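You operate a simulated robot arm through the tools that you are given. There is no shell and no other tool. Be economical: measure what you need, move in short steps, check, and stop when the job is done.

The job below is to be done with a simulated two-armed robot. You get a single attempt, and the scene is never put back.

## Task
On the narrow walkway by the tail lamp, fold the green cloth in half.

The check looks at the end state, three seconds after you hand in, the way a careful person would. Anything else that was tipped, shoved, dropped, spilled or broken makes it a failure. Flat cloth is picked up by pressing the open fingertips on it (5 to 10 N) and closing them slowly along it; thin cloth reads only 2 to 8 mm in the jaws.

## Robot
Two 7-joint arms with two-finger parallel grippers on one trunk, on a base that drives. Base frame: it is fixed to the floor where the robot stands at the start and does not move with it; the origin is under the middle of the robot, x ahead of it, y to its left, z up; the surface under the hand at the start is at about z = 800. Readings come in mm, degrees, newtons and seconds.
The left shoulder is at the start at [70, 163, 1095], the right one opposite. With the tool pointing down near the work surface each hand reaches from about 400 to 880 mm from the robot's upright axis, wherever it stands, measured 20 degrees to its own side. Places, roughly: green cloth [500, -100, 800]; narrow walkway by the tail lamp [500, -100, 800]. Payload 3.43 kg a hand.
The TCP of each hand is the grasp point between the finger pads, 34 mm short of the fingertips. In the tool frame z runs along the fingers and y along their closing line. Largest opening 128 mm; finger width 24, thickness 12; the body of the gripper, 48 by 130 mm, starts 96 mm behind the TCP.
Orientation is that of the tool frame in the base frame, as a unit quaternion [x, y, z, w]. With the fingers straight down and closing along the base's y, the tool's x points along the base's -x, its y along +y and its z along -z.

## Interface
- The arms move only by the tool play_rows. It takes "left_deltas", "right_deltas" or both (then of equal length, played together; a hand with none holds still); each is text: rows parted by semicolons, each of 7 numbers parted by spaces: the opening, from 0 (shut) to 1 (fully open), then the shift along the tool's x, y, z in mm, then the turn, a rotation vector about the tool's x, y, z in degrees. In form: grip x y z rx ry rz; .... A call has 1 to 10 rows; each row is the pose to reach, as a shift and turn from the pose commanded when the call began, along the tool's axes at that moment. Each row takes 0.2 s and may step no farther than 50 mm and 8.6 degrees from the row before; otherwise, or with a gripper value out of range, the whole call is refused. A pose out of reach is approached as far as the arm can. The call stops where the force on the tool passes 40 N (or 10 N more than at its start, if that is more) or the arm is blocked; 0.2 s more then pass. Each finger travels about 153 mm/s and halts on what it meets, pressing with about 38 N; the grip force reading is that of the motor and also rises with nothing between the fingers. The clock runs only during rows and for 0.2 s after the last one: add rows that repeat a pose to give the fingers time. It gives the time, the measured TCP pose, the force on the tool (base axes), the opening and the grip force at its end, in the units of the frame above (readings bear some noise), with the torque about the TCP (base axes, N m) and any sound that the robot's microphone picked up.
- Cameras (640 x 400 px; columns grow to the right, rows downward): "scene" is now at [129.6, -20.7, 1314.7]; the picture's right is [-0.24, -0.97, 0.00], its down [-0.65, 0.16, -0.74] and it looks along [0.72, -0.18, -0.67] (base axes); focal length 249 px, centre (320, 200). "left" rides on the left gripper at [76, 11, -160] in its tool frame; the picture's right is [-0.15, 0.99, 0.00], its down [-0.88, -0.13, -0.46] and it looks along [-0.45, -0.07, 0.89] (tool axes); focal length 234 px, centre (320, 200). "right" rides on the right gripper at [76, -11, -160] in its tool frame; the picture's right is [0.15, 0.99, 0.00], its down [-0.88, 0.13, -0.46] and it looks along [-0.45, 0.07, 0.89] (tool axes); focal length 234 px, centre (320, 200). There is no depth. A picture from a camera that has moved, and an enlarged one, comes with that camera's place and axes in the base frame and with its lens.
- snapshot(camera): a new picture of that camera. It takes no simulated time.
- lift_body(by): slides the trunk up (or, below 0, down) by that many mm; the arms and the scene camera ride with it, the base frame stays. It gives what a move gives, with no picture.
- base_move(legs): drives the robot by 1 to 6 legs, each [ahead, left, turn to the left] in mm, mm and degrees, along the robot's own axes; the way and the turn of a leg run together, so that a leg with both is an arc; at most 1500 mm and 180 degrees a leg. The arms and the cameras ride along, it lands a little off, and it stops where it bumps. It gives what a move gives.
- aim_head(pan, tilt): turns the head with the scene camera to pan (to the left, within 86 degrees either way) and tilt (down, from -29 to 69), counted from straight ahead of the robot. It gives what a move gives.
- zoom(camera, box): a new picture of the part [left, top, right, bottom] of that camera's present view, enlarged. It takes no simulated time.
- sign_off(): hands the job in; it is judged then, once.

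Go step by step. Nothing tells you exact positions but the pictures and the camera data: compare them with the known pose of the tool, close in by small moves and look again before you grip or let go. The budget is 120 turns and 108 pictures, counting those below and the enlarged ones. Unless the task says otherwise, let go and move clear before handing in, and close with one line.

The tools are called by a JSON object that holds its "fn" and its "kwargs". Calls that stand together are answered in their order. play_rows: Moves the arms, as the interface text tells. Its arguments: {"type":"object","properties":{"left_deltas":{"type":"string"},"right_deltas":{"type":"string"}},"required":[]} The other tools are called the same way: lift_body (by) slides the trunk up or down; base_move (legs) drives the base; aim_head (pan, tilt) turns the head that bears the scene camera; snapshot (camera) takes a picture; zoom (camera, box) takes an enlarged picture of a part of a camera's view; sign_off () hands the job in.

At the start:

```text
t: 0.0
left_eef_pos: [709.7, 131.1, 998.0]
left_tcp_rot: [0.0, 1.0, -0.001, 0.0]
left_ft_force: [1.3, 0.8, 0.2]
left_ft_torque: [0.03, 0.01, 0.02]
left_width: 128.1
left_gripper_force: 0.1
right_eef_pos: [601.7, -396.5, 1015.5]
right_tcp_rot: [-0.001, 1.0, -0.001, 0.0]
right_ft_force: [0.1, 0.4, -0.1]
right_ft_torque: [-0.01, 0.01, 0.04]
right_width: 127.9
right_gripper_force: 0.0
trunk travel left (down, up): [-575.0, 365.0]
robot x, y, heading: [-5.1, -2.0, -0.1]
head pan, tilt: [-14.0, 42.3]
```

scene: 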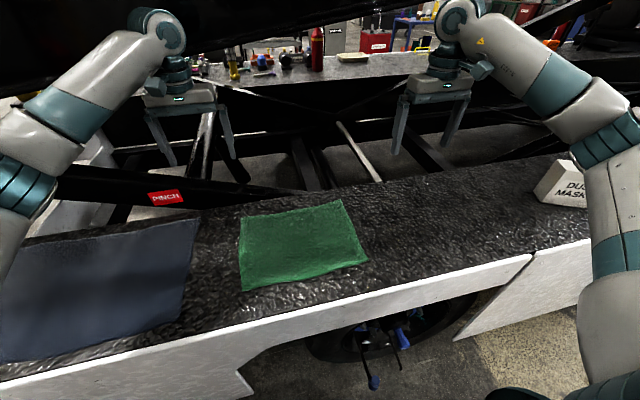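
right: 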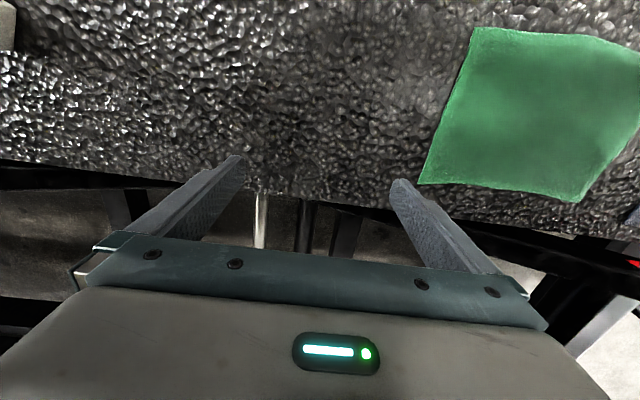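
left: 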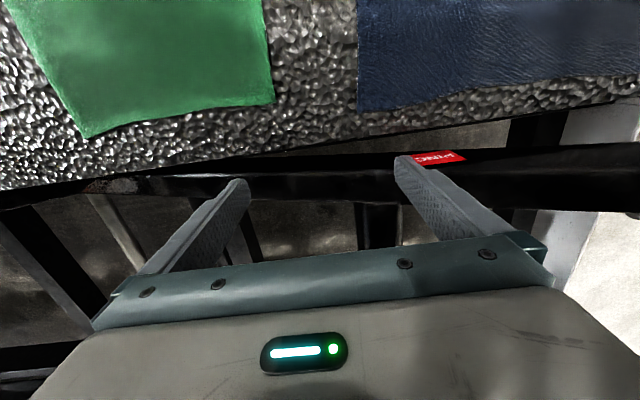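

The green cloth lies flat at roughly x 438–665, y −218 to 80 mm (about 228 × 300 mm). I plan to pinch both near corners and fold the near edge onto the far edge, but first I'll look closer.

{"fn": "zoom", "kwargs": {"camera": "scene", "box": [200, 170, 420, 310]}}

{"fn": "aim_head", "kwargs": {"pan": -5, "tilt": 60}}

{"fn": "snapshot", "kwargs": {"camera": "scene"}}

```text
2.86 times, centred on (310, 240) of scene
camera zoom: at [129.6, -20.7, 1314.7], right [-0.24, -0.97, 0.0], down [-0.65, 0.16, -0.74], along [0.72, -0.18, -0.67], focal length 710 px, centre (349, 86)
```

zoom: 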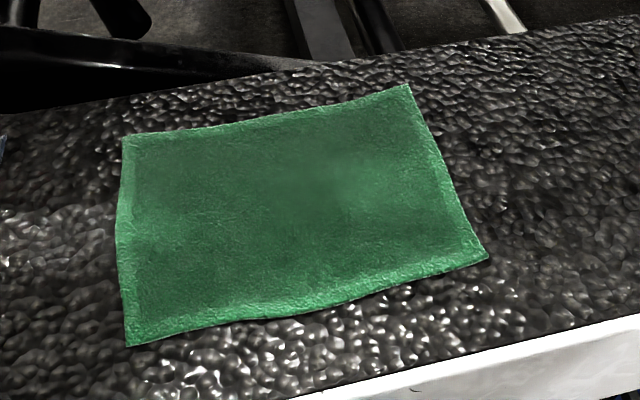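

```text
t: 0.8
left_eef_pos: [710.0, 131.2, 998.2]
left_tcp_rot: [0.0, 1.0, 0.0, 0.0]
left_ft_force: [0.7, -0.1, -0.2]
left_ft_torque: [-0.01, -0.04, -0.01]
left_width: 128.1
left_gripper_force: 0.1
right_eef_pos: [603.9, -395.4, 1016.9]
right_tcp_rot: [0.0, 1.0, 0.0, -0.001]
right_ft_force: [-0.2, -0.6, 0.0]
right_ft_torque: [-0.04, -0.05, -0.02]
right_width: 128.0
right_gripper_force: 0.0
trunk travel left (down, up): [-575.0, 365.0]
robot x, y, heading: [-2.3, -2.7, 0.1]
head pan, tilt: [-5.0, 60.0]
```

```text
103 pictures are left
camera scene: at [115.1, -6.3, 1291.3], right [-0.09, -1.0, 0.0], down [-0.86, 0.08, -0.5], along [0.5, -0.04, -0.87], focal length 249 px, centre (320, 200)
```

scene: 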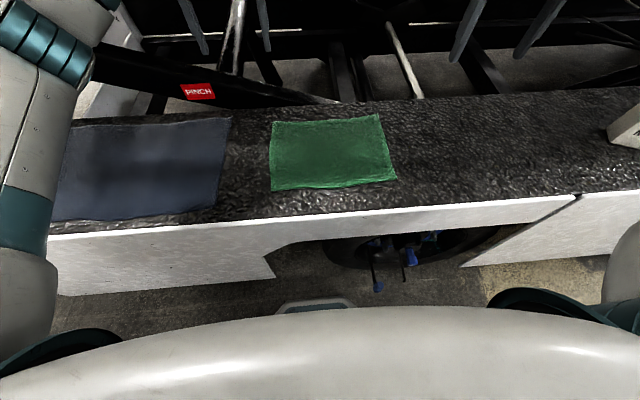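

The two views agree: near corners at about (433, 82) and (433, −217), far edge at x≈661. I'm bringing both hands over the near corners at a safe height with the fingers partly closed.

{"fn": "play_rows", "kwargs": {"left_deltas": "0.28 38 -12 14 0 0 0; 0.28 76 -24 28 0 0 0; 0.28 114 -36 42 0 0 0; 0.28 152 -47 56 0 0 0; 0.28 190 -59 70 0 0 0; 0.28 228 -71 84 0 0 0; 0.28 266 -83 98 0 0 0; 0.28 266 -83 98 0 0 0", "right_deltas": "0.28 23 30 17 0 0 0; 0.28 46 61 33 0 0 0; 0.28 69 91 50 0 0 0; 0.28 92 121 66 0 0 0; 0.28 115 152 83 0 0 0; 0.28 138 182 100 0 0 0; 0.28 160 212 116 0 0 0; 0.28 160 212 116 0 0 0"}}

{"fn": "snapshot", "kwargs": {"camera": "left"}}

{"fn": "snapshot", "kwargs": {"camera": "right"}}

{"fn": "snapshot", "kwargs": {"camera": "scene"}}

```text
t: 2.6
left_eef_pos: [442.0, 50.8, 896.7]
left_tcp_rot: [0.0, 1.0, 0.0, 0.0]
left_ft_force: [0.0, 0.0, -0.4]
left_ft_torque: [0.01, 0.02, 0.0]
left_width: 35.8
left_gripper_force: 0.0
right_eef_pos: [444.0, -183.7, 898.0]
right_tcp_rot: [0.0, 1.0, 0.0, 0.0]
right_ft_force: [-0.4, -0.7, 0.2]
right_ft_torque: [0.0, 0.02, 0.01]
right_width: 35.8
right_gripper_force: 0.0
trunk travel left (down, up): [-575.0, 365.0]
robot x, y, heading: [0.2, -2.4, 0.1]
head pan, tilt: [-5.0, 60.0]
```

```text
102 pictures are left
camera left: at [366.3, 62.3, 1057.5], right [0.15, 0.99, 0.0], down [0.88, -0.13, 0.46], along [0.45, -0.07, -0.89], focal length 234 px, centre (320, 200)
```

left: 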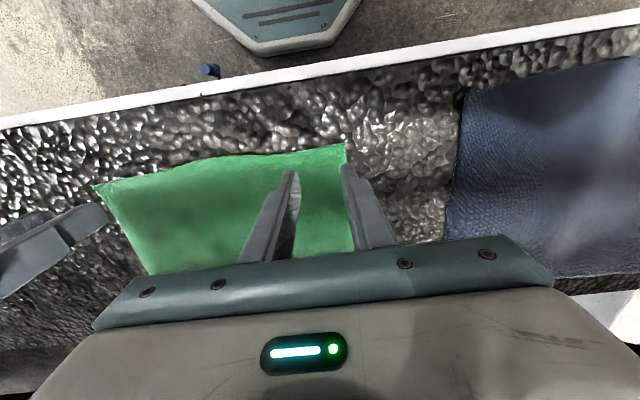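

```text
101 pictures are left
camera right: at [368.7, -195.9, 1058.4], right [-0.15, 0.99, 0.0], down [0.88, 0.13, 0.46], along [0.45, 0.07, -0.89], focal length 234 px, centre (320, 200)
```

right: 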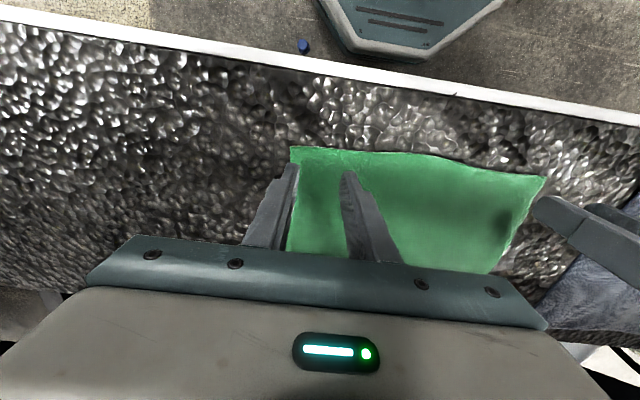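

```text
100 pictures are left
camera scene: at [115.1, -6.6, 1291.3], right [-0.09, -1.0, 0.0], down [-0.86, 0.08, -0.5], along [0.5, -0.04, -0.87], focal length 249 px, centre (320, 200)
```

scene: 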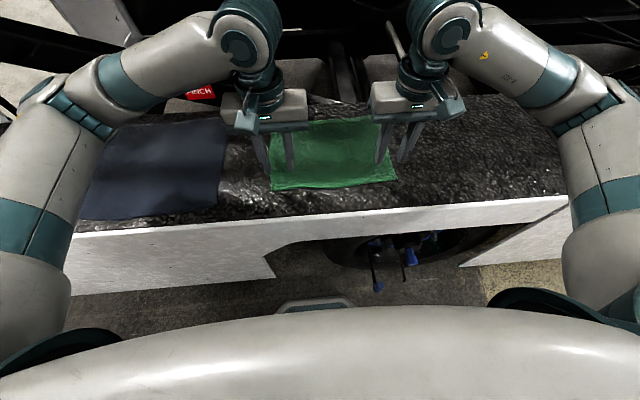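

Both hands hover right at the near corners. I'm lowering them in small steps until they press lightly.

{"fn": "play_rows", "kwargs": {"left_deltas": "0.28 0 -4 30 0 0 0; 0.28 0 -4 50 0 0 0; 0.28 0 -4 56 0 0 0; 0.28 0 -4 58 0 0 0", "right_deltas": "0.28 -4 2 30 0 0 0; 0.28 -4 2 50 0 0 0; 0.28 -4 2 56 0 0 0; 0.28 -4 2 58 0 0 0"}}

{"fn": "snapshot", "kwargs": {"camera": "left"}}

{"fn": "snapshot", "kwargs": {"camera": "right"}}

```text
t: 3.6
left_eef_pos: [443.3, 45.3, 839.6]
left_tcp_rot: [0.0, 1.0, 0.0, 0.0]
left_ft_force: [0.0, 0.8, -0.4]
left_ft_torque: [0.01, 0.02, 0.03]
left_width: 35.5
left_gripper_force: 0.2
right_eef_pos: [447.4, -181.3, 841.3]
right_tcp_rot: [0.0, 1.0, 0.0, 0.0]
right_ft_force: [-0.1, 0.5, 0.0]
right_ft_torque: [0.01, -0.02, 0.01]
right_width: 35.9
right_gripper_force: 0.0
trunk travel left (down, up): [-575.0, 365.0]
robot x, y, heading: [-0.6, -0.2, 0.1]
head pan, tilt: [-5.0, 60.0]
```

```text
99 pictures are left
camera left: at [367.4, 57.5, 1000.0], right [0.15, 0.99, 0.0], down [0.88, -0.13, 0.46], along [0.45, -0.07, -0.89], focal length 234 px, centre (320, 200)
```

left: 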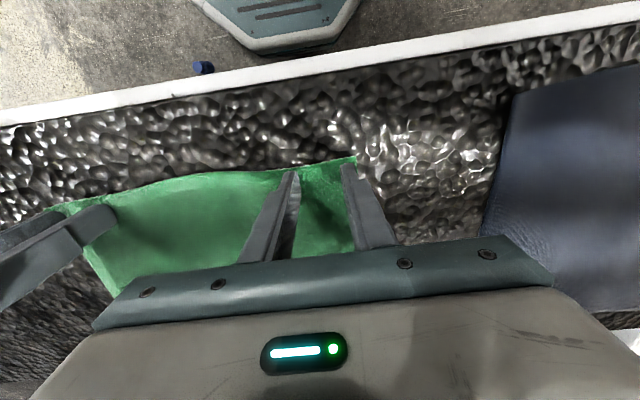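

```text
98 pictures are left
camera right: at [372.2, -192.9, 1000.8], right [-0.15, 0.99, 0.0], down [0.88, 0.13, 0.46], along [0.45, 0.07, -0.89], focal length 234 px, centre (320, 200)
```

right: 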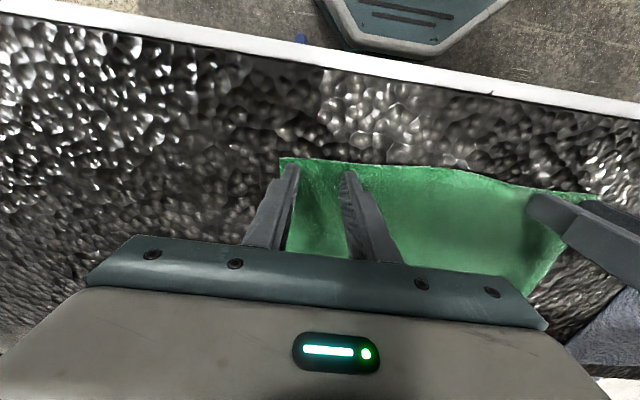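

Not in contact yet. Easing down a few millimetres more.

{"fn": "play_rows", "kwargs": {"left_deltas": "0.28 0 0 2 0 0 0; 0.28 0 0 4 0 0 0; 0.28 0 0 5 0 0 0; 0.28 0 0 5 0 0 0", "right_deltas": "0.28 0 0 2 0 0 0; 0.28 0 0 4 0 0 0; 0.28 0 0 5 0 0 0; 0.28 0 0 5 0 0 0"}}

```text
t: 4.6
left_eef_pos: [443.0, 45.5, 836.7]
left_tcp_rot: [0.0, 1.0, 0.0, 0.001]
left_ft_force: [-0.8, 5.3, 13.5]
left_ft_torque: [0.2, 0.02, 0.05]
left_width: 35.8
left_gripper_force: 0.1
right_eef_pos: [447.9, -181.0, 837.7]
right_tcp_rot: [0.001, 1.0, -0.001, 0.001]
right_ft_force: [6.5, -0.7, 8.2]
right_ft_torque: [-0.04, -0.17, 0.01]
right_width: 35.4
right_gripper_force: 0.2
trunk travel left (down, up): [-575.0, 365.0]
robot x, y, heading: [-2.0, 1.7, 0.4]
head pan, tilt: [-5.0, 60.0]
```

Contact: left 13 N, right 8 N. I'll ease the left a bit and close both slowly.

{"fn": "play_rows", "kwargs": {"left_deltas": "0.28 0 0 -1.2 0 0 0; 0.25 0 0 -1.2 0 0 0; 0.22 0 0 -1.2 0 0 0; 0.19 0 0 -1.2 0 0 0; 0.16 0 0 -1.2 0 0 0; 0.13 0 0 -1.2 0 0 0; 0.1 0 0 -1.2 0 0 0; 0.06 0 0 -1.2 0 0 0; 0.02 0 0 -1.2 0 0 0; 0 0 0 -1.2 0 0 0", "right_deltas": "0.28 0 0 0 0 0 0; 0.25 0 0 0 0 0 0; 0.22 0 0 0 0 0 0; 0.19 0 0 0 0 0 0; 0.16 0 0 0 0 0 0; 0.13 0 0 0 0 0 0; 0.1 0 0 0 0 0 0; 0.06 0 0 0 0 0 0; 0.02 0 0 0 0 0 0; 0 0 0 0 0 0 0"}}

{"fn": "snapshot", "kwargs": {"camera": "left"}}

{"fn": "snapshot", "kwargs": {"camera": "right"}}

```text
t: 6.8
left_eef_pos: [443.8, 44.2, 838.6]
left_tcp_rot: [0.0, 1.0, -0.002, 0.0]
left_ft_force: [0.6, -14.6, 3.2]
left_ft_torque: [-0.44, 0.0, 0.04]
left_width: 3.4
left_gripper_force: 37.9
right_eef_pos: [446.7, -181.1, 837.5]
right_tcp_rot: [0.0, 1.0, 0.001, 0.001]
right_ft_force: [0.2, 9.1, 14.9]
right_ft_torque: [0.28, 0.02, 0.03]
right_width: 4.9
right_gripper_force: 38.2
trunk travel left (down, up): [-575.0, 365.0]
robot x, y, heading: [-0.2, -2.9, -0.0]
head pan, tilt: [-5.0, 60.0]
```

```text
97 pictures are left
camera left: at [366.9, 56.6, 999.1], right [0.15, 0.99, 0.0], down [0.88, -0.13, 0.46], along [0.45, -0.07, -0.89], focal length 234 px, centre (320, 200)
```

left: 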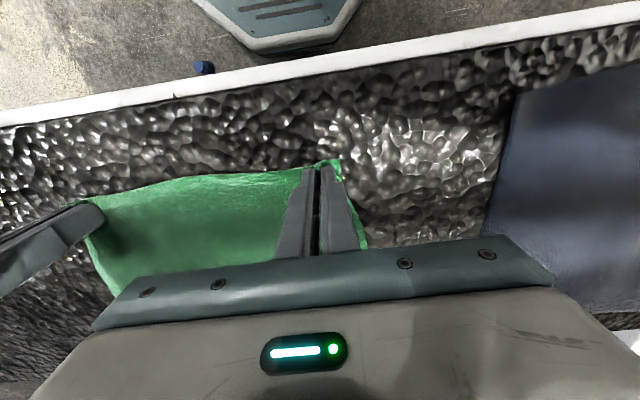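

```text
96 pictures are left
camera right: at [370.8, -193.6, 996.7], right [-0.15, 0.99, 0.0], down [0.88, 0.13, 0.46], along [0.45, 0.07, -0.89], focal length 234 px, centre (320, 200)
```

right: 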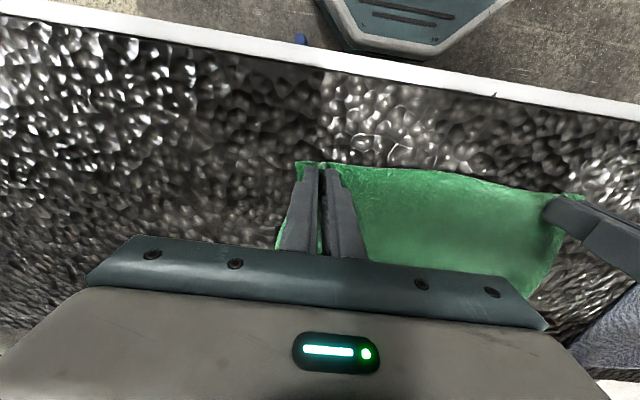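

Cloth seems pinched in both hands (3.4 and 4.9 mm). I'll lift a little and move slightly forward to verify.

{"fn": "play_rows", "kwargs": {"left_deltas": "0 0 0 -15 0 0 0; 0 -4 0 -30 0 0 0; 0 -8 0 -40 0 0 0", "right_deltas": "0 0 0 -15 0 0 0; 0 -4 0 -30 0 0 0; 0 -8 0 -40 0 0 0"}}

{"fn": "snapshot", "kwargs": {"camera": "scene"}}

{"fn": "snapshot", "kwargs": {"camera": "right"}}

{"fn": "snapshot", "kwargs": {"camera": "left"}}

```text
t: 7.6
left_eef_pos: [452.7, 44.2, 879.0]
left_tcp_rot: [0.0, 1.0, 0.001, 0.0]
left_ft_force: [0.2, -14.5, 0.3]
left_ft_torque: [-0.48, -0.04, 0.04]
left_width: 3.7
left_gripper_force: 38.1
right_eef_pos: [454.0, -182.2, 876.1]
right_tcp_rot: [0.001, 1.0, 0.0, 0.0]
right_ft_force: [-1.1, 14.3, -0.8]
right_ft_torque: [0.56, 0.03, 0.0]
right_width: 4.1
right_gripper_force: 38.2
trunk travel left (down, up): [-575.0, 365.0]
robot x, y, heading: [0.1, 2.5, 0.1]
head pan, tilt: [-5.0, 60.0]
```

```text
95 pictures are left
camera scene: at [115.0, -6.2, 1291.2], right [-0.09, -1.0, 0.0], down [-0.86, 0.08, -0.5], along [0.5, -0.04, -0.87], focal length 249 px, centre (320, 200)
```

scene: 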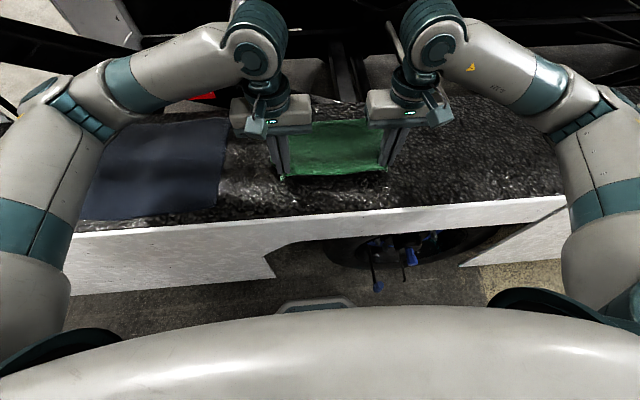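

```text
94 pictures are left
camera right: at [379.1, -194.4, 1036.6], right [-0.15, 0.99, 0.0], down [0.88, 0.13, 0.46], along [0.45, 0.07, -0.89], focal length 234 px, centre (320, 200)
```

right: 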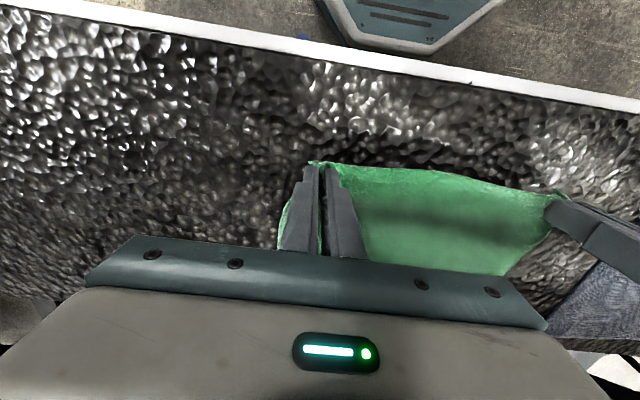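

```text
93 pictures are left
camera left: at [376.7, 56.3, 1039.3], right [0.15, 0.99, 0.0], down [0.88, -0.13, 0.46], along [0.45, -0.07, -0.89], focal length 234 px, centre (320, 200)
```

left: 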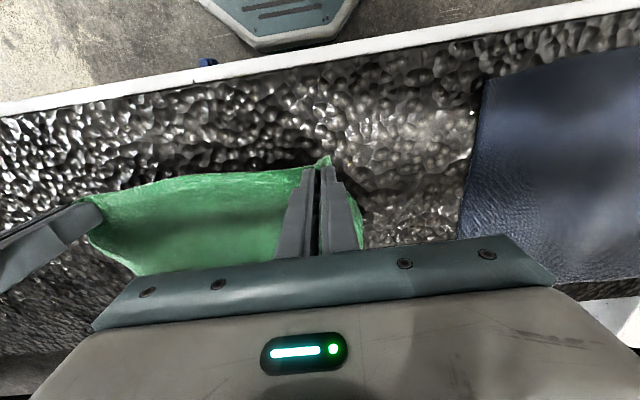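

Both corners are held and lift cleanly. Now the first half of the arc, over the fold line at x≈548, starting to tilt the hands.

{"fn": "play_rows", "kwargs": {"left_deltas": "0 -12 -2 -12 0 0 0; 0 -22 -3 -23 0 0 0; 0 -47 -3 -40 0 0 0; 0 -77 -3 -49 0 8 0; 0 -104 -3 -51 0 16 0; 0 -104 -3 -51 0 16 0", "right_deltas": "0 -12 2 -13 0 0 0; 0 -22 3 -25 0 0 0; 0 -47 3 -42 0 0 0; 0 -77 3 -51 0 8 0; 0 -104 3 -53 0 16 0; 0 -104 3 -53 0 16 0"}}

{"fn": "snapshot", "kwargs": {"camera": "scene"}}

{"fn": "snapshot", "kwargs": {"camera": "left"}}

```text
t: 9.0
left_eef_pos: [554.2, 41.3, 928.5]
left_tcp_rot: [0.0, 0.99, 0.0, -0.139]
left_ft_force: [0.2, -4.8, -0.3]
left_ft_torque: [-0.17, -0.02, 0.04]
left_width: 3.3
left_gripper_force: 38.0
right_eef_pos: [558.1, -178.1, 929.7]
right_tcp_rot: [0.0, 0.99, 0.0, -0.139]
right_ft_force: [-0.6, 4.5, 0.1]
right_ft_torque: [0.16, -0.03, -0.05]
right_width: 4.2
right_gripper_force: 37.5
trunk travel left (down, up): [-575.0, 365.0]
robot x, y, heading: [-1.6, -1.0, 0.2]
head pan, tilt: [-5.0, 60.0]
```

```text
92 pictures are left
camera scene: at [113.8, -6.3, 1291.5], right [-0.09, -1.0, 0.0], down [-0.86, 0.08, -0.5], along [0.5, -0.04, -0.87], focal length 249 px, centre (320, 200)
```

scene: 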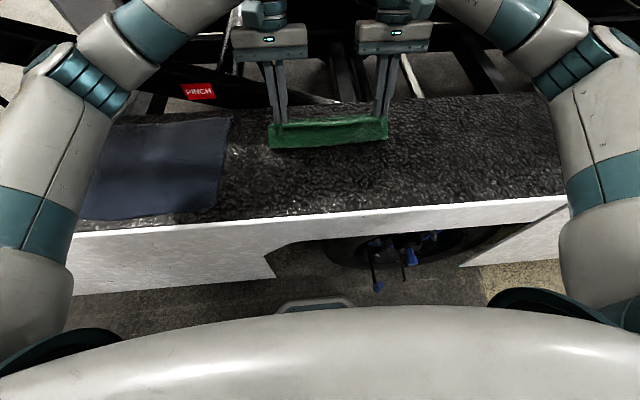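

```text
91 pictures are left
camera left: at [525.7, 52.8, 1105.1], right [0.14, 0.99, -0.04], down [0.97, -0.13, 0.19], along [0.19, -0.07, -0.98], focal length 234 px, centre (320, 200)
```

left: 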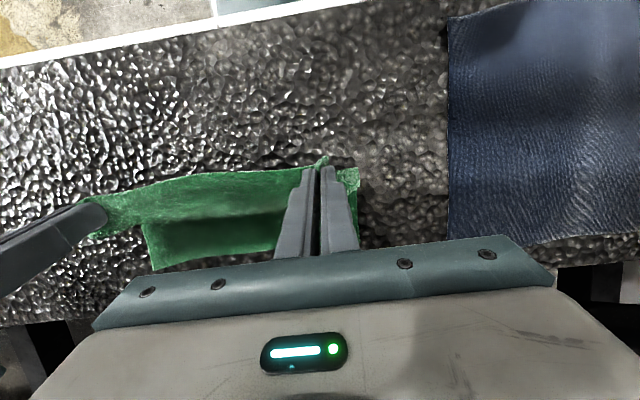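

The fold is progressing and the lower half stays put. Continuing the arc to the far side with more tilt, checking partway.

{"fn": "play_rows", "kwargs": {"left_deltas": "0 -34 0 -4 0 8 0; 0 -71 0 2 0 16 0; 0 -104 0 17 0 24 0; 0 -104 0 17 0 24 0", "right_deltas": "0 -34 0 -4 0 8 0; 0 -71 0 2 0 16 0; 0 -104 0 17 0 24 0; 0 -104 0 17 0 24 0"}}

{"fn": "snapshot", "kwargs": {"camera": "scene"}}

{"fn": "snapshot", "kwargs": {"camera": "left"}}

```text
t: 10.0
left_eef_pos: [651.4, 39.0, 885.9]
left_tcp_rot: [0.0, 0.94, -0.002, -0.341]
left_ft_force: [-0.8, -5.5, 0.2]
left_ft_torque: [-0.17, 0.01, 0.13]
left_width: 3.3
left_gripper_force: 37.6
left hand out of reach, approached as far as the arm can: row 3
right_eef_pos: [652.7, -180.2, 885.9]
right_tcp_rot: [-0.002, 0.94, 0.0, -0.341]
right_ft_force: [-0.9, 5.8, -0.5]
right_ft_torque: [0.17, 0.0, -0.11]
right_width: 4.1
right_gripper_force: 38.1
trunk travel left (down, up): [-575.0, 365.0]
robot x, y, heading: [-0.0, -3.4, 0.1]
head pan, tilt: [-5.0, 60.0]
```

```text
90 pictures are left
camera scene: at [114.7, -6.1, 1291.5], right [-0.09, -1.0, 0.0], down [-0.86, 0.08, -0.5], along [0.5, -0.04, -0.87], focal length 249 px, centre (320, 200)
```

scene: 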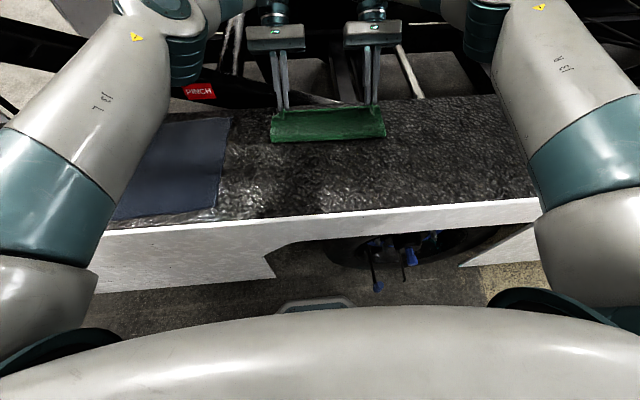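

```text
89 pictures are left
camera left: at [695.5, 52.7, 1057.5], right [0.11, 0.99, -0.1], down [0.97, -0.13, -0.21], along [-0.23, -0.07, -0.97], focal length 234 px, centre (320, 200)
```

left: 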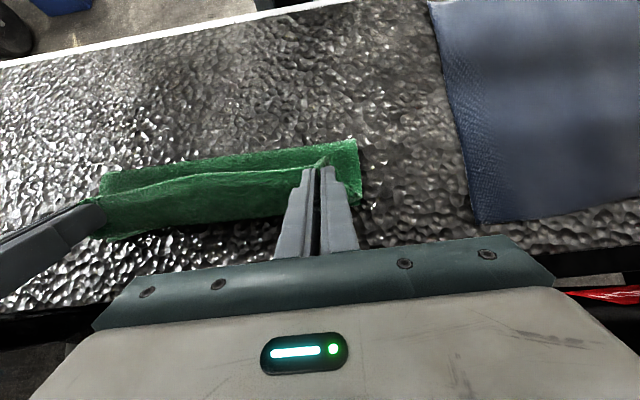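

The held strip is about 20 mm, so the tips should land near x≈632; I'll go nearly straight down now and look.

{"fn": "play_rows", "kwargs": {"left_deltas": "0 -14 0 15 0 0 0; 0 -27 0 29 0 0 0; 0 -27 0 29 0 0 0", "right_deltas": "0 -14 0 15 0 0 0; 0 -27 0 29 0 0 0; 0 -27 0 29 0 0 0"}}

{"fn": "zoom", "kwargs": {"camera": "scene", "box": [220, 60, 440, 200]}}

{"fn": "snapshot", "kwargs": {"camera": "left"}}

{"fn": "snapshot", "kwargs": {"camera": "right"}}

```text
t: 10.8
left_eef_pos: [653.7, 41.1, 842.9]
left_tcp_rot: [0.0, 0.94, -0.001, -0.342]
left_ft_force: [0.6, -5.1, 4.3]
left_ft_torque: [-0.17, 0.04, 0.08]
left_width: 3.1
left_gripper_force: 37.8
right_eef_pos: [656.1, -179.2, 845.1]
right_tcp_rot: [-0.001, 0.94, 0.0, -0.342]
right_ft_force: [1.3, 4.6, 1.4]
right_ft_torque: [0.15, 0.06, -0.13]
right_width: 4.2
right_gripper_force: 38.1
trunk travel left (down, up): [-575.0, 365.0]
robot x, y, heading: [0.2, 1.9, -0.4]
head pan, tilt: [-5.0, 60.0]
```

```text
2.86 times, centred on (330, 130) of scene
camera zoom: at [114.9, -6.2, 1291.4], right [-0.09, -1.0, 0.0], down [-0.86, 0.08, -0.5], along [0.5, -0.04, -0.87], focal length 710 px, centre (291, 400)
```

zoom: 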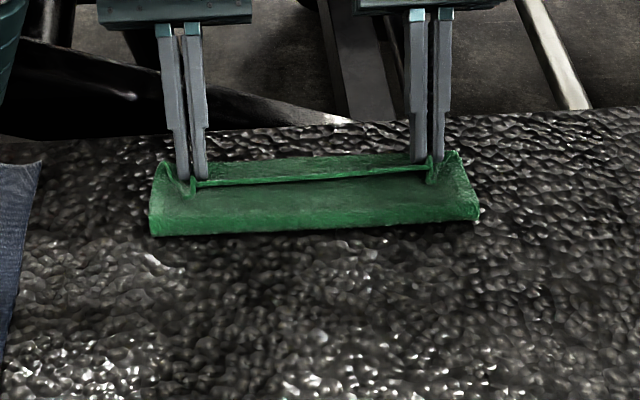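

```text
87 pictures are left
camera left: at [698.1, 52.6, 1015.6], right [0.11, 0.99, -0.09], down [0.97, -0.13, -0.22], along [-0.23, -0.07, -0.97], focal length 234 px, centre (320, 200)
```

left: 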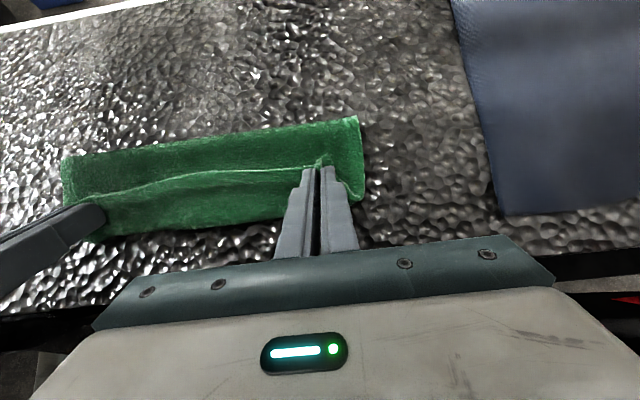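

```text
86 pictures are left
camera right: at [700.9, -192.1, 1014.4], right [-0.11, 0.99, 0.09], down [0.97, 0.13, -0.22], along [-0.23, 0.07, -0.97], focal length 234 px, centre (320, 200)
```

right: 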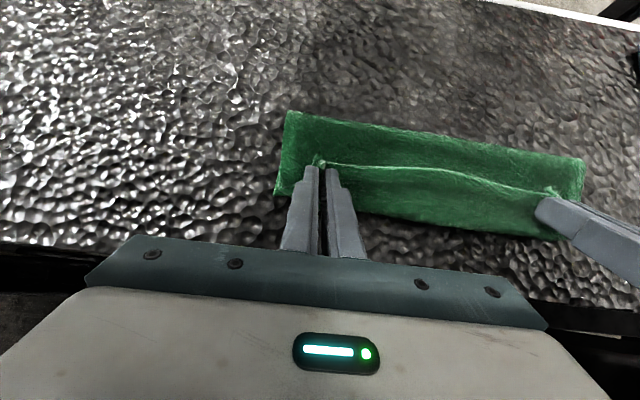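

The cloth is folded over with the bottom far edge still at x≈666, and the held edge lip sits upright between the fingers. I'll open slowly and draw back along the fingers, which should help the lip lie outward.

{"fn": "play_rows", "kwargs": {"left_deltas": "0.03 0 0 0 0 0 0; 0.06 0 0 0 0 0 0; 0.1 0 0 0 0 0 0; 0.15 0 0 0 0 0 0; 0.15 0 0 -8 0 0 0; 0.15 0 0 -20 0 0 0; 0.15 0 0 -40 0 0 0; 0.15 0 0 -70 0 0 0", "right_deltas": "0.03 0 0 0 0 0 0; 0.06 0 0 0 0 0 0; 0.1 0 0 0 0 0 0; 0.15 0 0 0 0 0 0; 0.15 0 0 -8 0 0 0; 0.15 0 0 -20 0 0 0; 0.15 0 0 -40 0 0 0; 0.15 0 0 -70 0 0 0"}}

{"fn": "zoom", "kwargs": {"camera": "scene", "box": [220, 60, 440, 200]}}

{"fn": "snapshot", "kwargs": {"camera": "left"}}

{"fn": "snapshot", "kwargs": {"camera": "right"}}

```text
t: 12.6
left_eef_pos: [653.8, 40.5, 902.8]
left_tcp_rot: [0.0, 0.94, 0.001, -0.342]
left_ft_force: [-0.2, -0.8, 0.2]
left_ft_torque: [0.01, -0.01, -0.04]
left_width: 19.0
left_gripper_force: 0.2
left hand out of reach, approached as far as the arm can: row 5, 6, 7, 8
right_eef_pos: [676.8, -188.0, 892.5]
right_tcp_rot: [-0.001, 0.94, 0.0, -0.341]
right_ft_force: [0.2, 0.7, -0.5]
right_ft_torque: [-0.03, -0.01, -0.01]
right_width: 19.4
right_gripper_force: 0.0
right hand out of reach, approached as far as the arm can: row 7, 8
trunk travel left (down, up): [-575.0, 365.0]
robot x, y, heading: [-2.2, -0.0, 0.2]
head pan, tilt: [-5.0, 60.0]
```

```text
2.86 times, centred on (330, 130) of scene
camera zoom: at [113.5, -7.9, 1291.4], right [-0.09, -1.0, 0.0], down [-0.86, 0.08, -0.5], along [0.5, -0.04, -0.87], focal length 710 px, centre (291, 400)
```

zoom: 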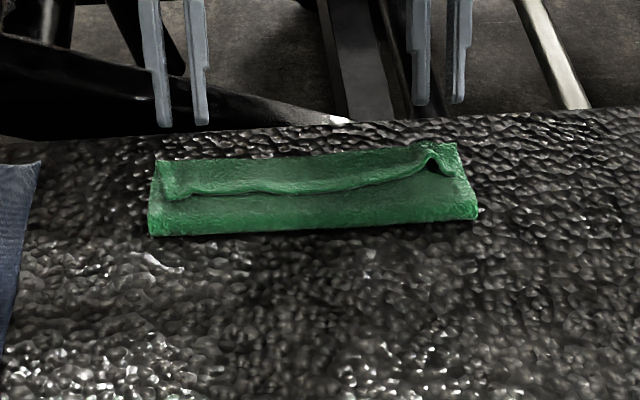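

```text
84 pictures are left
camera left: at [698.6, 52.1, 1074.7], right [0.11, 0.99, -0.09], down [0.97, -0.13, -0.22], along [-0.23, -0.07, -0.97], focal length 234 px, centre (320, 200)
```

left: 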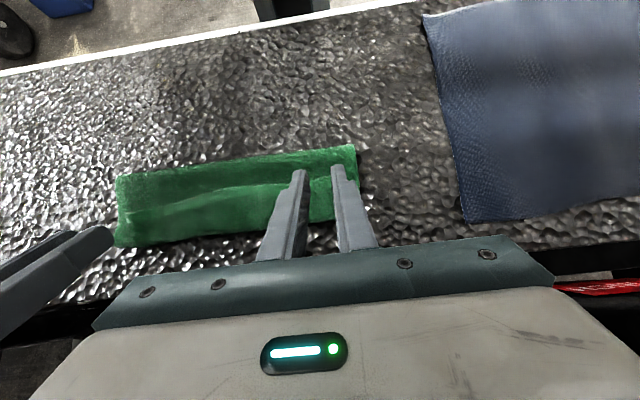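

```text
83 pictures are left
camera right: at [720.1, -199.6, 1063.2], right [-0.11, 0.99, 0.1], down [0.97, 0.13, -0.21], along [-0.22, 0.07, -0.97], focal length 234 px, centre (320, 200)
```

right: 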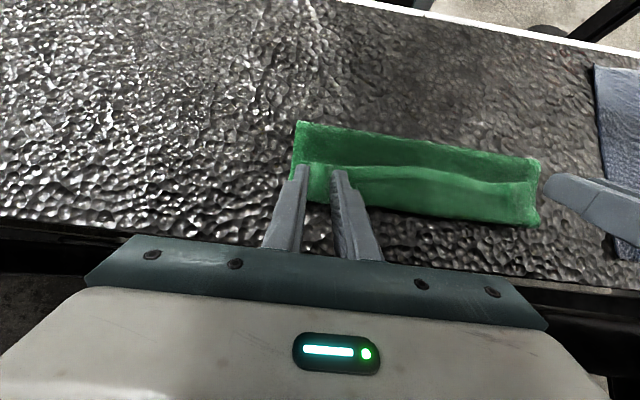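

Released and clear. I'll raise and straighten the hands and get an unobstructed look.

{"fn": "play_rows", "kwargs": {"left_deltas": "0.15 20 0 -24 0 -8 0; 0.15 40 0 -40 0 -16 0; 0.15 70 0 -60 0 -24 0; 0.15 100 10 -70 0 -32 0; 0.15 110 30 -70 0 -40 0; 0.15 110 60 -70 0 -40 0", "right_deltas": "0.15 20 0 -24 0 -8 0; 0.15 40 0 -40 0 -16 0; 0.15 70 0 -60 0 -24 0; 0.15 100 -10 -70 0 -32 0; 0.15 110 -30 -70 0 -40 0; 0.15 110 -60 -70 0 -40 0"}}

{"fn": "zoom", "kwargs": {"camera": "scene", "box": [250, 95, 410, 165]}}

{"fn": "snapshot", "kwargs": {"camera": "left"}}

{"fn": "snapshot", "kwargs": {"camera": "right"}}

```text
t: 14.0
left_eef_pos: [617.5, 104.0, 1023.7]
left_tcp_rot: [-0.001, 1.0, 0.0, 0.0]
left_ft_force: [0.8, 0.6, 0.0]
left_ft_torque: [-0.01, 0.0, 0.05]
left_width: 19.1
left_gripper_force: 0.0
right_eef_pos: [637.0, -248.8, 1015.8]
right_tcp_rot: [-0.001, 1.0, 0.0, 0.0]
right_ft_force: [0.3, 0.0, -0.9]
right_ft_torque: [-0.02, 0.04, 0.0]
right_width: 19.3
right_gripper_force: 0.0
trunk travel left (down, up): [-575.0, 365.0]
robot x, y, heading: [0.6, -2.8, 0.0]
head pan, tilt: [-5.0, 60.0]
```

```text
4.00 times, centred on (330, 130) of scene
camera zoom: at [116.5, -6.3, 1291.2], right [-0.09, -1.0, 0.0], down [-0.86, 0.08, -0.5], along [0.5, -0.04, -0.87], focal length 995 px, centre (280, 480)
```

zoom: 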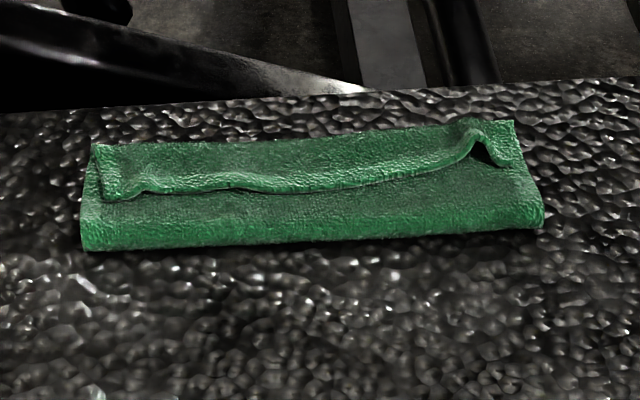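

```text
81 pictures are left
camera left: at [542.1, 116.1, 1184.5], right [0.15, 0.99, 0.0], down [0.88, -0.13, 0.46], along [0.45, -0.07, -0.89], focal length 234 px, centre (320, 200)
```

left: 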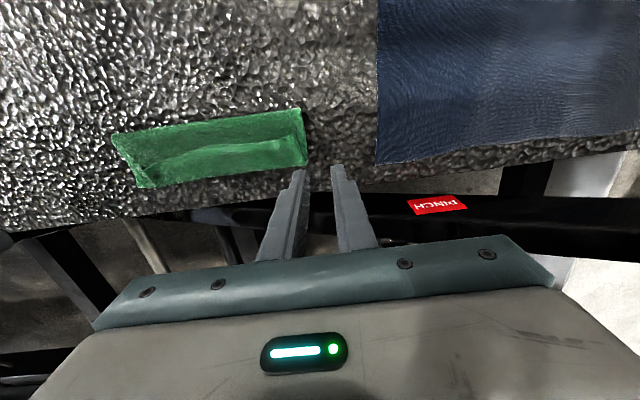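

```text
80 pictures are left
camera right: at [562.2, -261.5, 1174.9], right [-0.15, 0.99, 0.0], down [0.88, 0.13, 0.46], along [0.45, 0.07, -0.89], focal length 234 px, centre (320, 200)
```

right: 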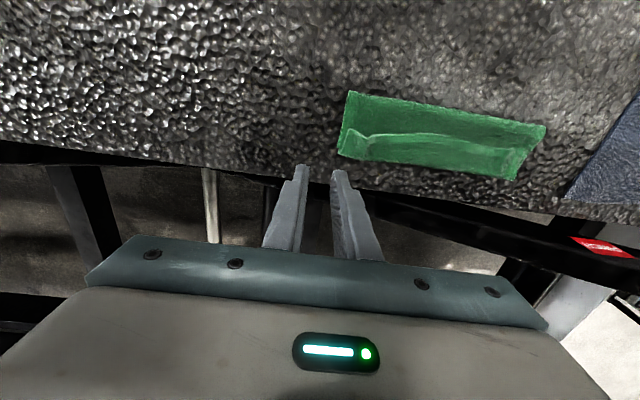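

The edge lip (about 45 mm) is curled back on top and the fold line slipped to x≈575, so it isn't a clean half fold. I'll regrasp the lip by its two standing ridges, stand the sheet up again and lay it down with less pull.

{"fn": "play_rows", "kwargs": {"left_deltas": "0.3 -2 -18 40 0 0 0; 0.3 -4 -36 80 0 0 0; 0.3 -6 -54 120 0 0 0; 0.3 -6 -54 130 0 0 0; 0.3 -6 -54 130 0 0 0", "right_deltas": "0.3 -2 20 40 0 0 0; 0.3 -4 40 80 0 0 0; 0.3 -6 60 114 0 0 0; 0.3 -6 60 124 0 0 0; 0.3 -6 60 124 0 0 0"}}

{"fn": "zoom", "kwargs": {"camera": "left", "box": [200, 100, 440, 250]}}

{"fn": "zoom", "kwargs": {"camera": "right", "box": [200, 100, 440, 250]}}

{"fn": "zoom", "kwargs": {"camera": "scene", "box": [250, 95, 410, 165]}}

```text
t: 15.2
left_eef_pos: [623.2, 49.6, 892.8]
left_tcp_rot: [0.0, 1.0, 0.0, 0.0]
left_ft_force: [-0.3, 0.5, -0.2]
left_ft_torque: [-0.02, 0.01, -0.01]
left_width: 38.3
left_gripper_force: 0.0
right_eef_pos: [643.8, -188.2, 890.1]
right_tcp_rot: [0.0, 1.0, 0.0, 0.0]
right_ft_force: [0.2, -0.1, -0.6]
right_ft_torque: [0.03, 0.0, -0.02]
right_width: 38.6
right_gripper_force: 0.1
trunk travel left (down, up): [-575.0, 365.0]
robot x, y, heading: [-2.1, -0.3, -0.0]
head pan, tilt: [-5.0, 60.0]
```

```text
2.67 times, centred on (320, 175) of left
camera zoom: at [547.0, 62.0, 1052.8], right [0.15, 0.99, 0.0], down [0.88, -0.13, 0.46], along [0.45, -0.07, -0.89], focal length 624 px, centre (320, 267)
```

zoom: 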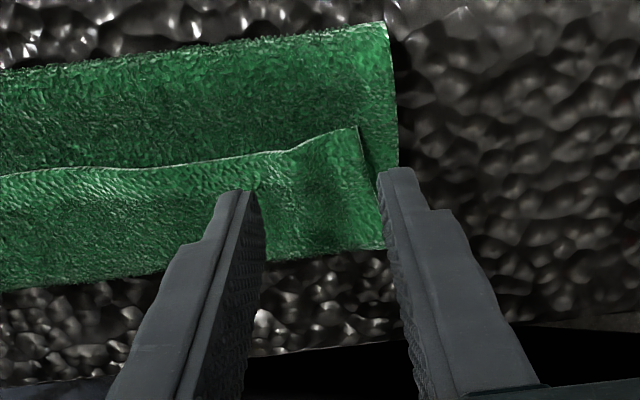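

```text
2.67 times, centred on (320, 175) of right
camera zoom: at [568.2, -201.3, 1049.9], right [-0.15, 0.99, 0.0], down [0.88, 0.13, 0.46], along [0.45, 0.07, -0.89], focal length 624 px, centre (320, 267)
```

zoom: 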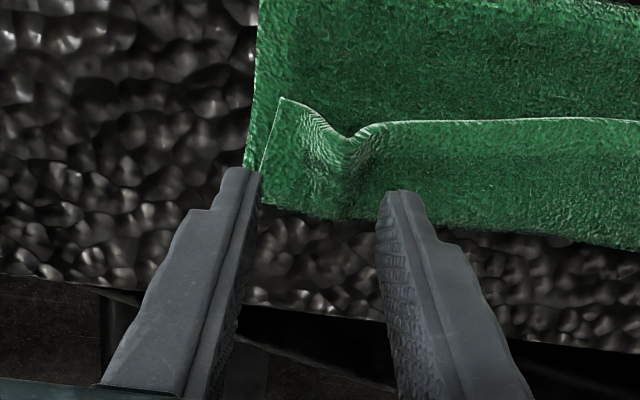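

```text
4.00 times, centred on (330, 130) of scene
camera zoom: at [115.1, -6.1, 1291.3], right [-0.09, -1.0, 0.0], down [-0.86, 0.08, -0.5], along [0.5, -0.04, -0.87], focal length 995 px, centre (280, 480)
```

zoom: 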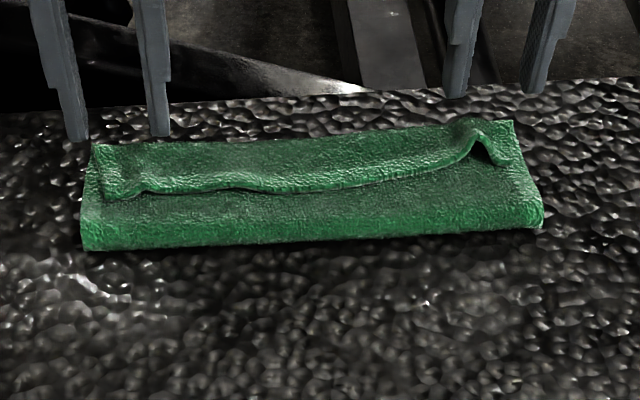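

I can see a standing crest at about (628, −181) on the right and the lip corner at (611, 67) on the left. Lowering onto the lip with narrower openings.

{"fn": "play_rows", "kwargs": {"left_deltas": "0.2 1 -7 25 0 0 0; 0.2 1 -7 42 0 0 0; 0.2 1 -7 46 0 0 0; 0.2 1 -7 48 0 0 0; 0.2 1 -7 48 0 0 0", "right_deltas": "0.25 11 6 25 0 0 0; 0.25 11 6 39 0 0 0; 0.25 11 6 43 0 0 0; 0.25 11 6 45 0 0 0; 0.25 11 6 45 0 0 0"}}

{"fn": "zoom", "kwargs": {"camera": "left", "box": [200, 100, 440, 250]}}

{"fn": "zoom", "kwargs": {"camera": "right", "box": [200, 100, 440, 250]}}

{"fn": "zoom", "kwargs": {"camera": "scene", "box": [250, 95, 410, 165]}}

```text
t: 16.4
left_eef_pos: [622.3, 39.5, 845.1]
left_tcp_rot: [0.0, 1.0, 0.0, 0.001]
left_ft_force: [1.6, 1.8, 3.4]
left_ft_torque: [0.05, -0.06, 0.0]
left_width: 25.6
left_gripper_force: 0.0
right_eef_pos: [631.6, -182.4, 846.1]
right_tcp_rot: [0.0, 1.0, -0.001, 0.001]
right_ft_force: [1.5, 0.2, 1.9]
right_ft_torque: [0.02, -0.02, 0.0]
right_width: 32.0
right_gripper_force: 0.0
trunk travel left (down, up): [-575.0, 365.0]
robot x, y, heading: [-1.0, -1.1, 0.2]
head pan, tilt: [-5.0, 60.0]
```

```text
2.67 times, centred on (320, 175) of left
camera zoom: at [546.5, 52.9, 1005.1], right [0.15, 0.99, 0.0], down [0.88, -0.13, 0.46], along [0.45, -0.07, -0.89], focal length 624 px, centre (320, 267)
```

zoom: 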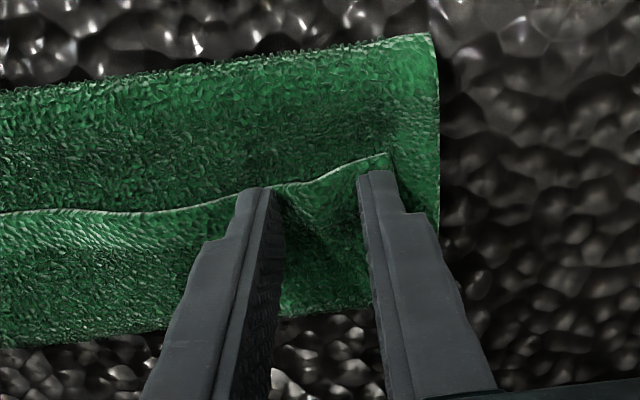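

```text
2.67 times, centred on (320, 175) of right
camera zoom: at [555.7, -195.4, 1005.7], right [-0.15, 0.99, 0.0], down [0.88, 0.13, 0.46], along [0.45, 0.07, -0.89], focal length 624 px, centre (320, 267)
```

zoom: 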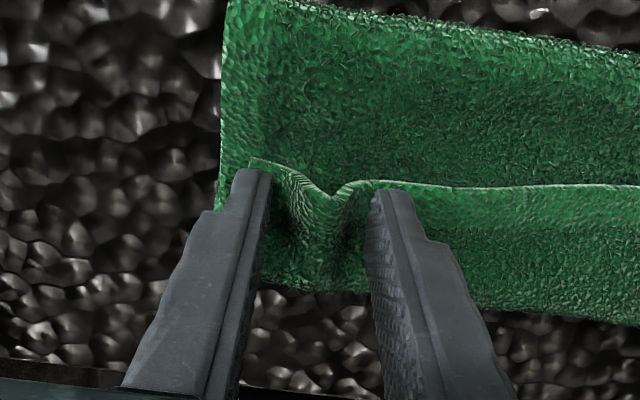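

```text
4.00 times, centred on (330, 130) of scene
camera zoom: at [114.8, -6.2, 1291.4], right [-0.09, -1.0, 0.0], down [-0.86, 0.08, -0.5], along [0.5, -0.04, -0.87], focal length 995 px, centre (280, 480)
```

zoom: 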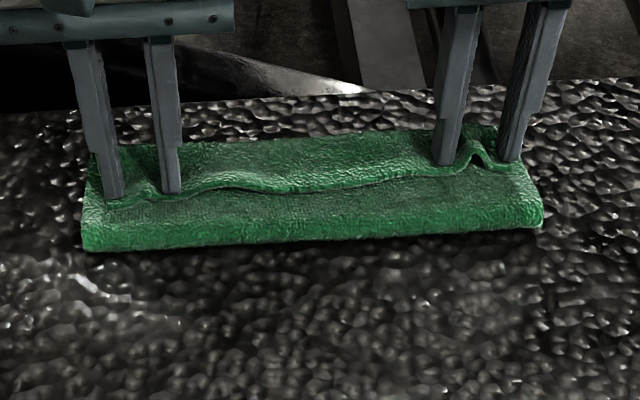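

Both ridges sit between the fingertips with light contact. Closing slowly and lifting a little.

{"fn": "play_rows", "kwargs": {"left_deltas": "0.2 0 0 0.7 0 0 0; 0.16 0 0 0.7 0 0 0; 0.12 0 0 0.7 0 0 0; 0.08 0 0 0.7 0 0 0; 0.04 0 0 0.7 0 0 0; 0 0 0 0.7 0 0 0; 0 0 0 0 0 0 0; 0 0 0 -10 0 0 0; 0 3 0 -20 0 0 0; 0 6 0 -30 0 0 0", "right_deltas": "0.25 0 0 0.7 0 0 0; 0.2 0 0 0.7 0 0 0; 0.15 0 0 0.7 0 0 0; 0.1 0 0 0.7 0 0 0; 0.05 0 0 0.7 0 0 0; 0 0 0 0.7 0 0 0; 0 0 0 0 0 0 0; 0 0 0 -10 0 0 0; 0 3 0 -20 0 0 0; 0 6 0 -30 0 0 0"}}

{"fn": "zoom", "kwargs": {"camera": "scene", "box": [250, 75, 410, 175]}}

{"fn": "snapshot", "kwargs": {"camera": "left"}}

{"fn": "snapshot", "kwargs": {"camera": "right"}}

```text
t: 18.6
left_eef_pos: [616.3, 40.9, 875.5]
left_tcp_rot: [0.001, 1.0, 0.001, 0.001]
left_ft_force: [0.1, -6.5, 0.1]
left_ft_torque: [-0.27, -0.03, 0.03]
left_width: 3.5
left_gripper_force: 38.0
right_eef_pos: [625.2, -182.7, 875.4]
right_tcp_rot: [0.0, 1.0, 0.0, 0.0]
right_ft_force: [-0.4, 7.3, -0.3]
right_ft_torque: [0.25, 0.02, 0.03]
right_width: 4.2
right_gripper_force: 37.9
trunk travel left (down, up): [-575.0, 365.0]
robot x, y, heading: [-3.4, -0.3, -0.1]
head pan, tilt: [-5.0, 60.0]
```

```text
4.00 times, centred on (330, 125) of scene
camera zoom: at [114.8, -6.4, 1291.3], right [-0.09, -1.0, 0.0], down [-0.86, 0.08, -0.5], along [0.5, -0.04, -0.87], focal length 995 px, centre (280, 500)
```

zoom: 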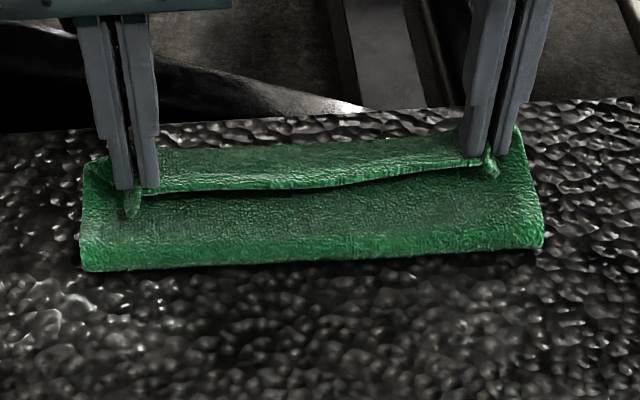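

```text
72 pictures are left
camera left: at [539.9, 52.9, 1035.0], right [0.15, 0.99, 0.0], down [0.88, -0.13, 0.46], along [0.45, -0.07, -0.89], focal length 234 px, centre (320, 200)
```

left: 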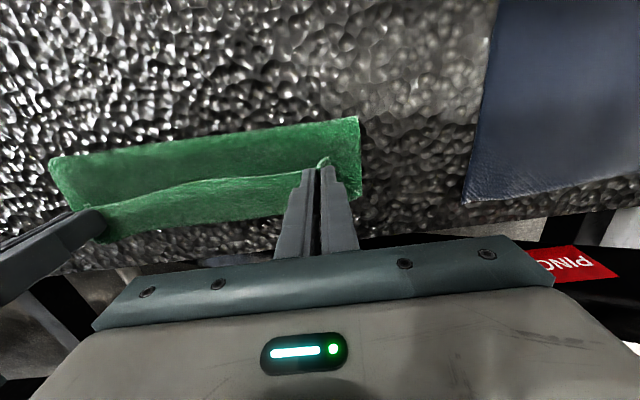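

```text
71 pictures are left
camera right: at [548.5, -194.7, 1035.4], right [-0.15, 0.99, 0.0], down [0.88, 0.13, 0.46], along [0.45, 0.07, -0.89], focal length 234 px, centre (320, 200)
```

right: 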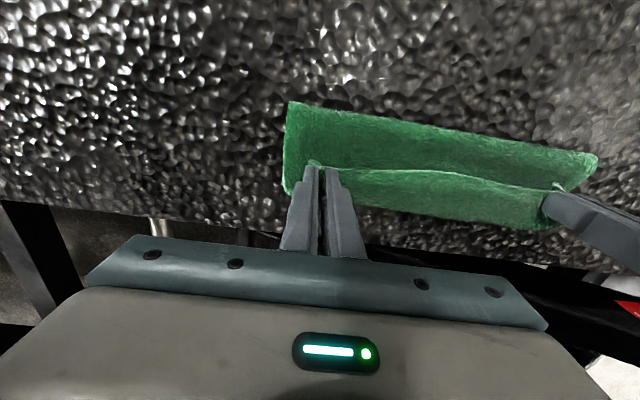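

Only the lip is held, so I'm carrying it back over the fold line to relax the lower layer.

{"fn": "play_rows", "kwargs": {"left_deltas": "0 20 0 -30 0 0 0; 0 45 0 -45 0 0 0; 0 70 0 -47 0 0 0; 0 95 0 -42 0 0 0; 0 120 0 -25 0 0 0; 0 125 0 -20 0 0 0; 0 125 0 -20 0 0 0", "right_deltas": "0 24 0 -30 0 0 0; 0 50 0 -45 0 0 0; 0 76 0 -47 0 0 0; 0 102 0 -42 0 0 0; 0 125 0 -25 0 0 0; 0 130 0 -20 0 0 0; 0 130 0 -20 0 0 0"}}

{"fn": "zoom", "kwargs": {"camera": "scene", "box": [230, 65, 430, 190]}}

{"fn": "snapshot", "kwargs": {"camera": "left"}}

{"fn": "snapshot", "kwargs": {"camera": "right"}}

```text
t: 20.2
left_eef_pos: [492.0, 41.0, 892.1]
left_tcp_rot: [0.0, 1.0, 0.001, 0.0]
left_ft_force: [1.3, -5.6, -0.7]
left_ft_torque: [-0.14, 0.02, 0.01]
left_width: 3.4
left_gripper_force: 37.9
right_eef_pos: [497.1, -181.0, 896.4]
right_tcp_rot: [0.0, 1.0, 0.0, 0.0]
right_ft_force: [-0.1, 5.9, -0.3]
right_ft_torque: [0.13, 0.02, 0.0]
right_width: 4.2
right_gripper_force: 37.8
trunk travel left (down, up): [-575.0, 365.0]
robot x, y, heading: [-1.4, -0.0, 0.2]
head pan, tilt: [-5.0, 60.0]
```

```text
3.20 times, centred on (330, 128) of scene
camera zoom: at [115.1, -6.3, 1291.3], right [-0.09, -1.0, 0.0], down [-0.86, 0.08, -0.5], along [0.5, -0.04, -0.87], focal length 796 px, centre (288, 432)
```

zoom: 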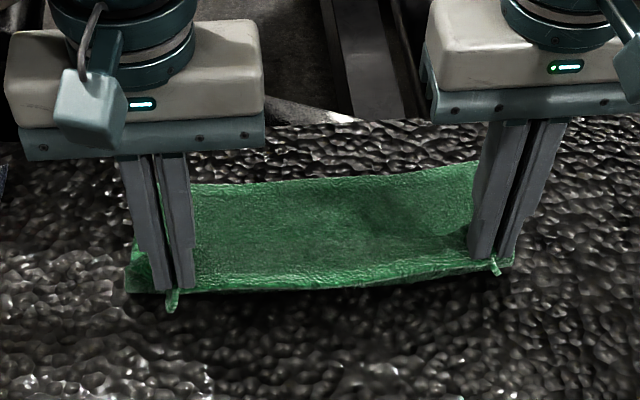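

```text
69 pictures are left
camera left: at [416.2, 51.9, 1053.3], right [0.15, 0.99, 0.0], down [0.88, -0.13, 0.46], along [0.45, -0.07, -0.89], focal length 234 px, centre (320, 200)
```

left: 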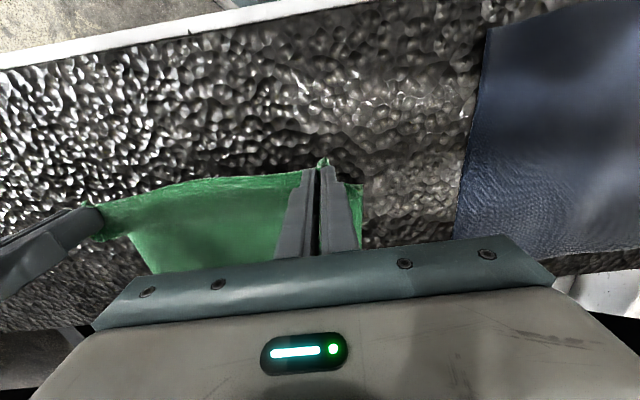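

```text
68 pictures are left
camera right: at [421.1, -193.6, 1056.4], right [-0.15, 0.99, 0.0], down [0.88, 0.13, 0.46], along [0.45, 0.07, -0.89], focal length 234 px, centre (320, 200)
```

right: 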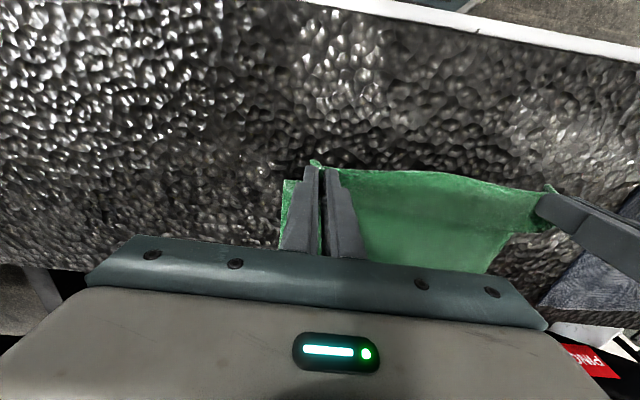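

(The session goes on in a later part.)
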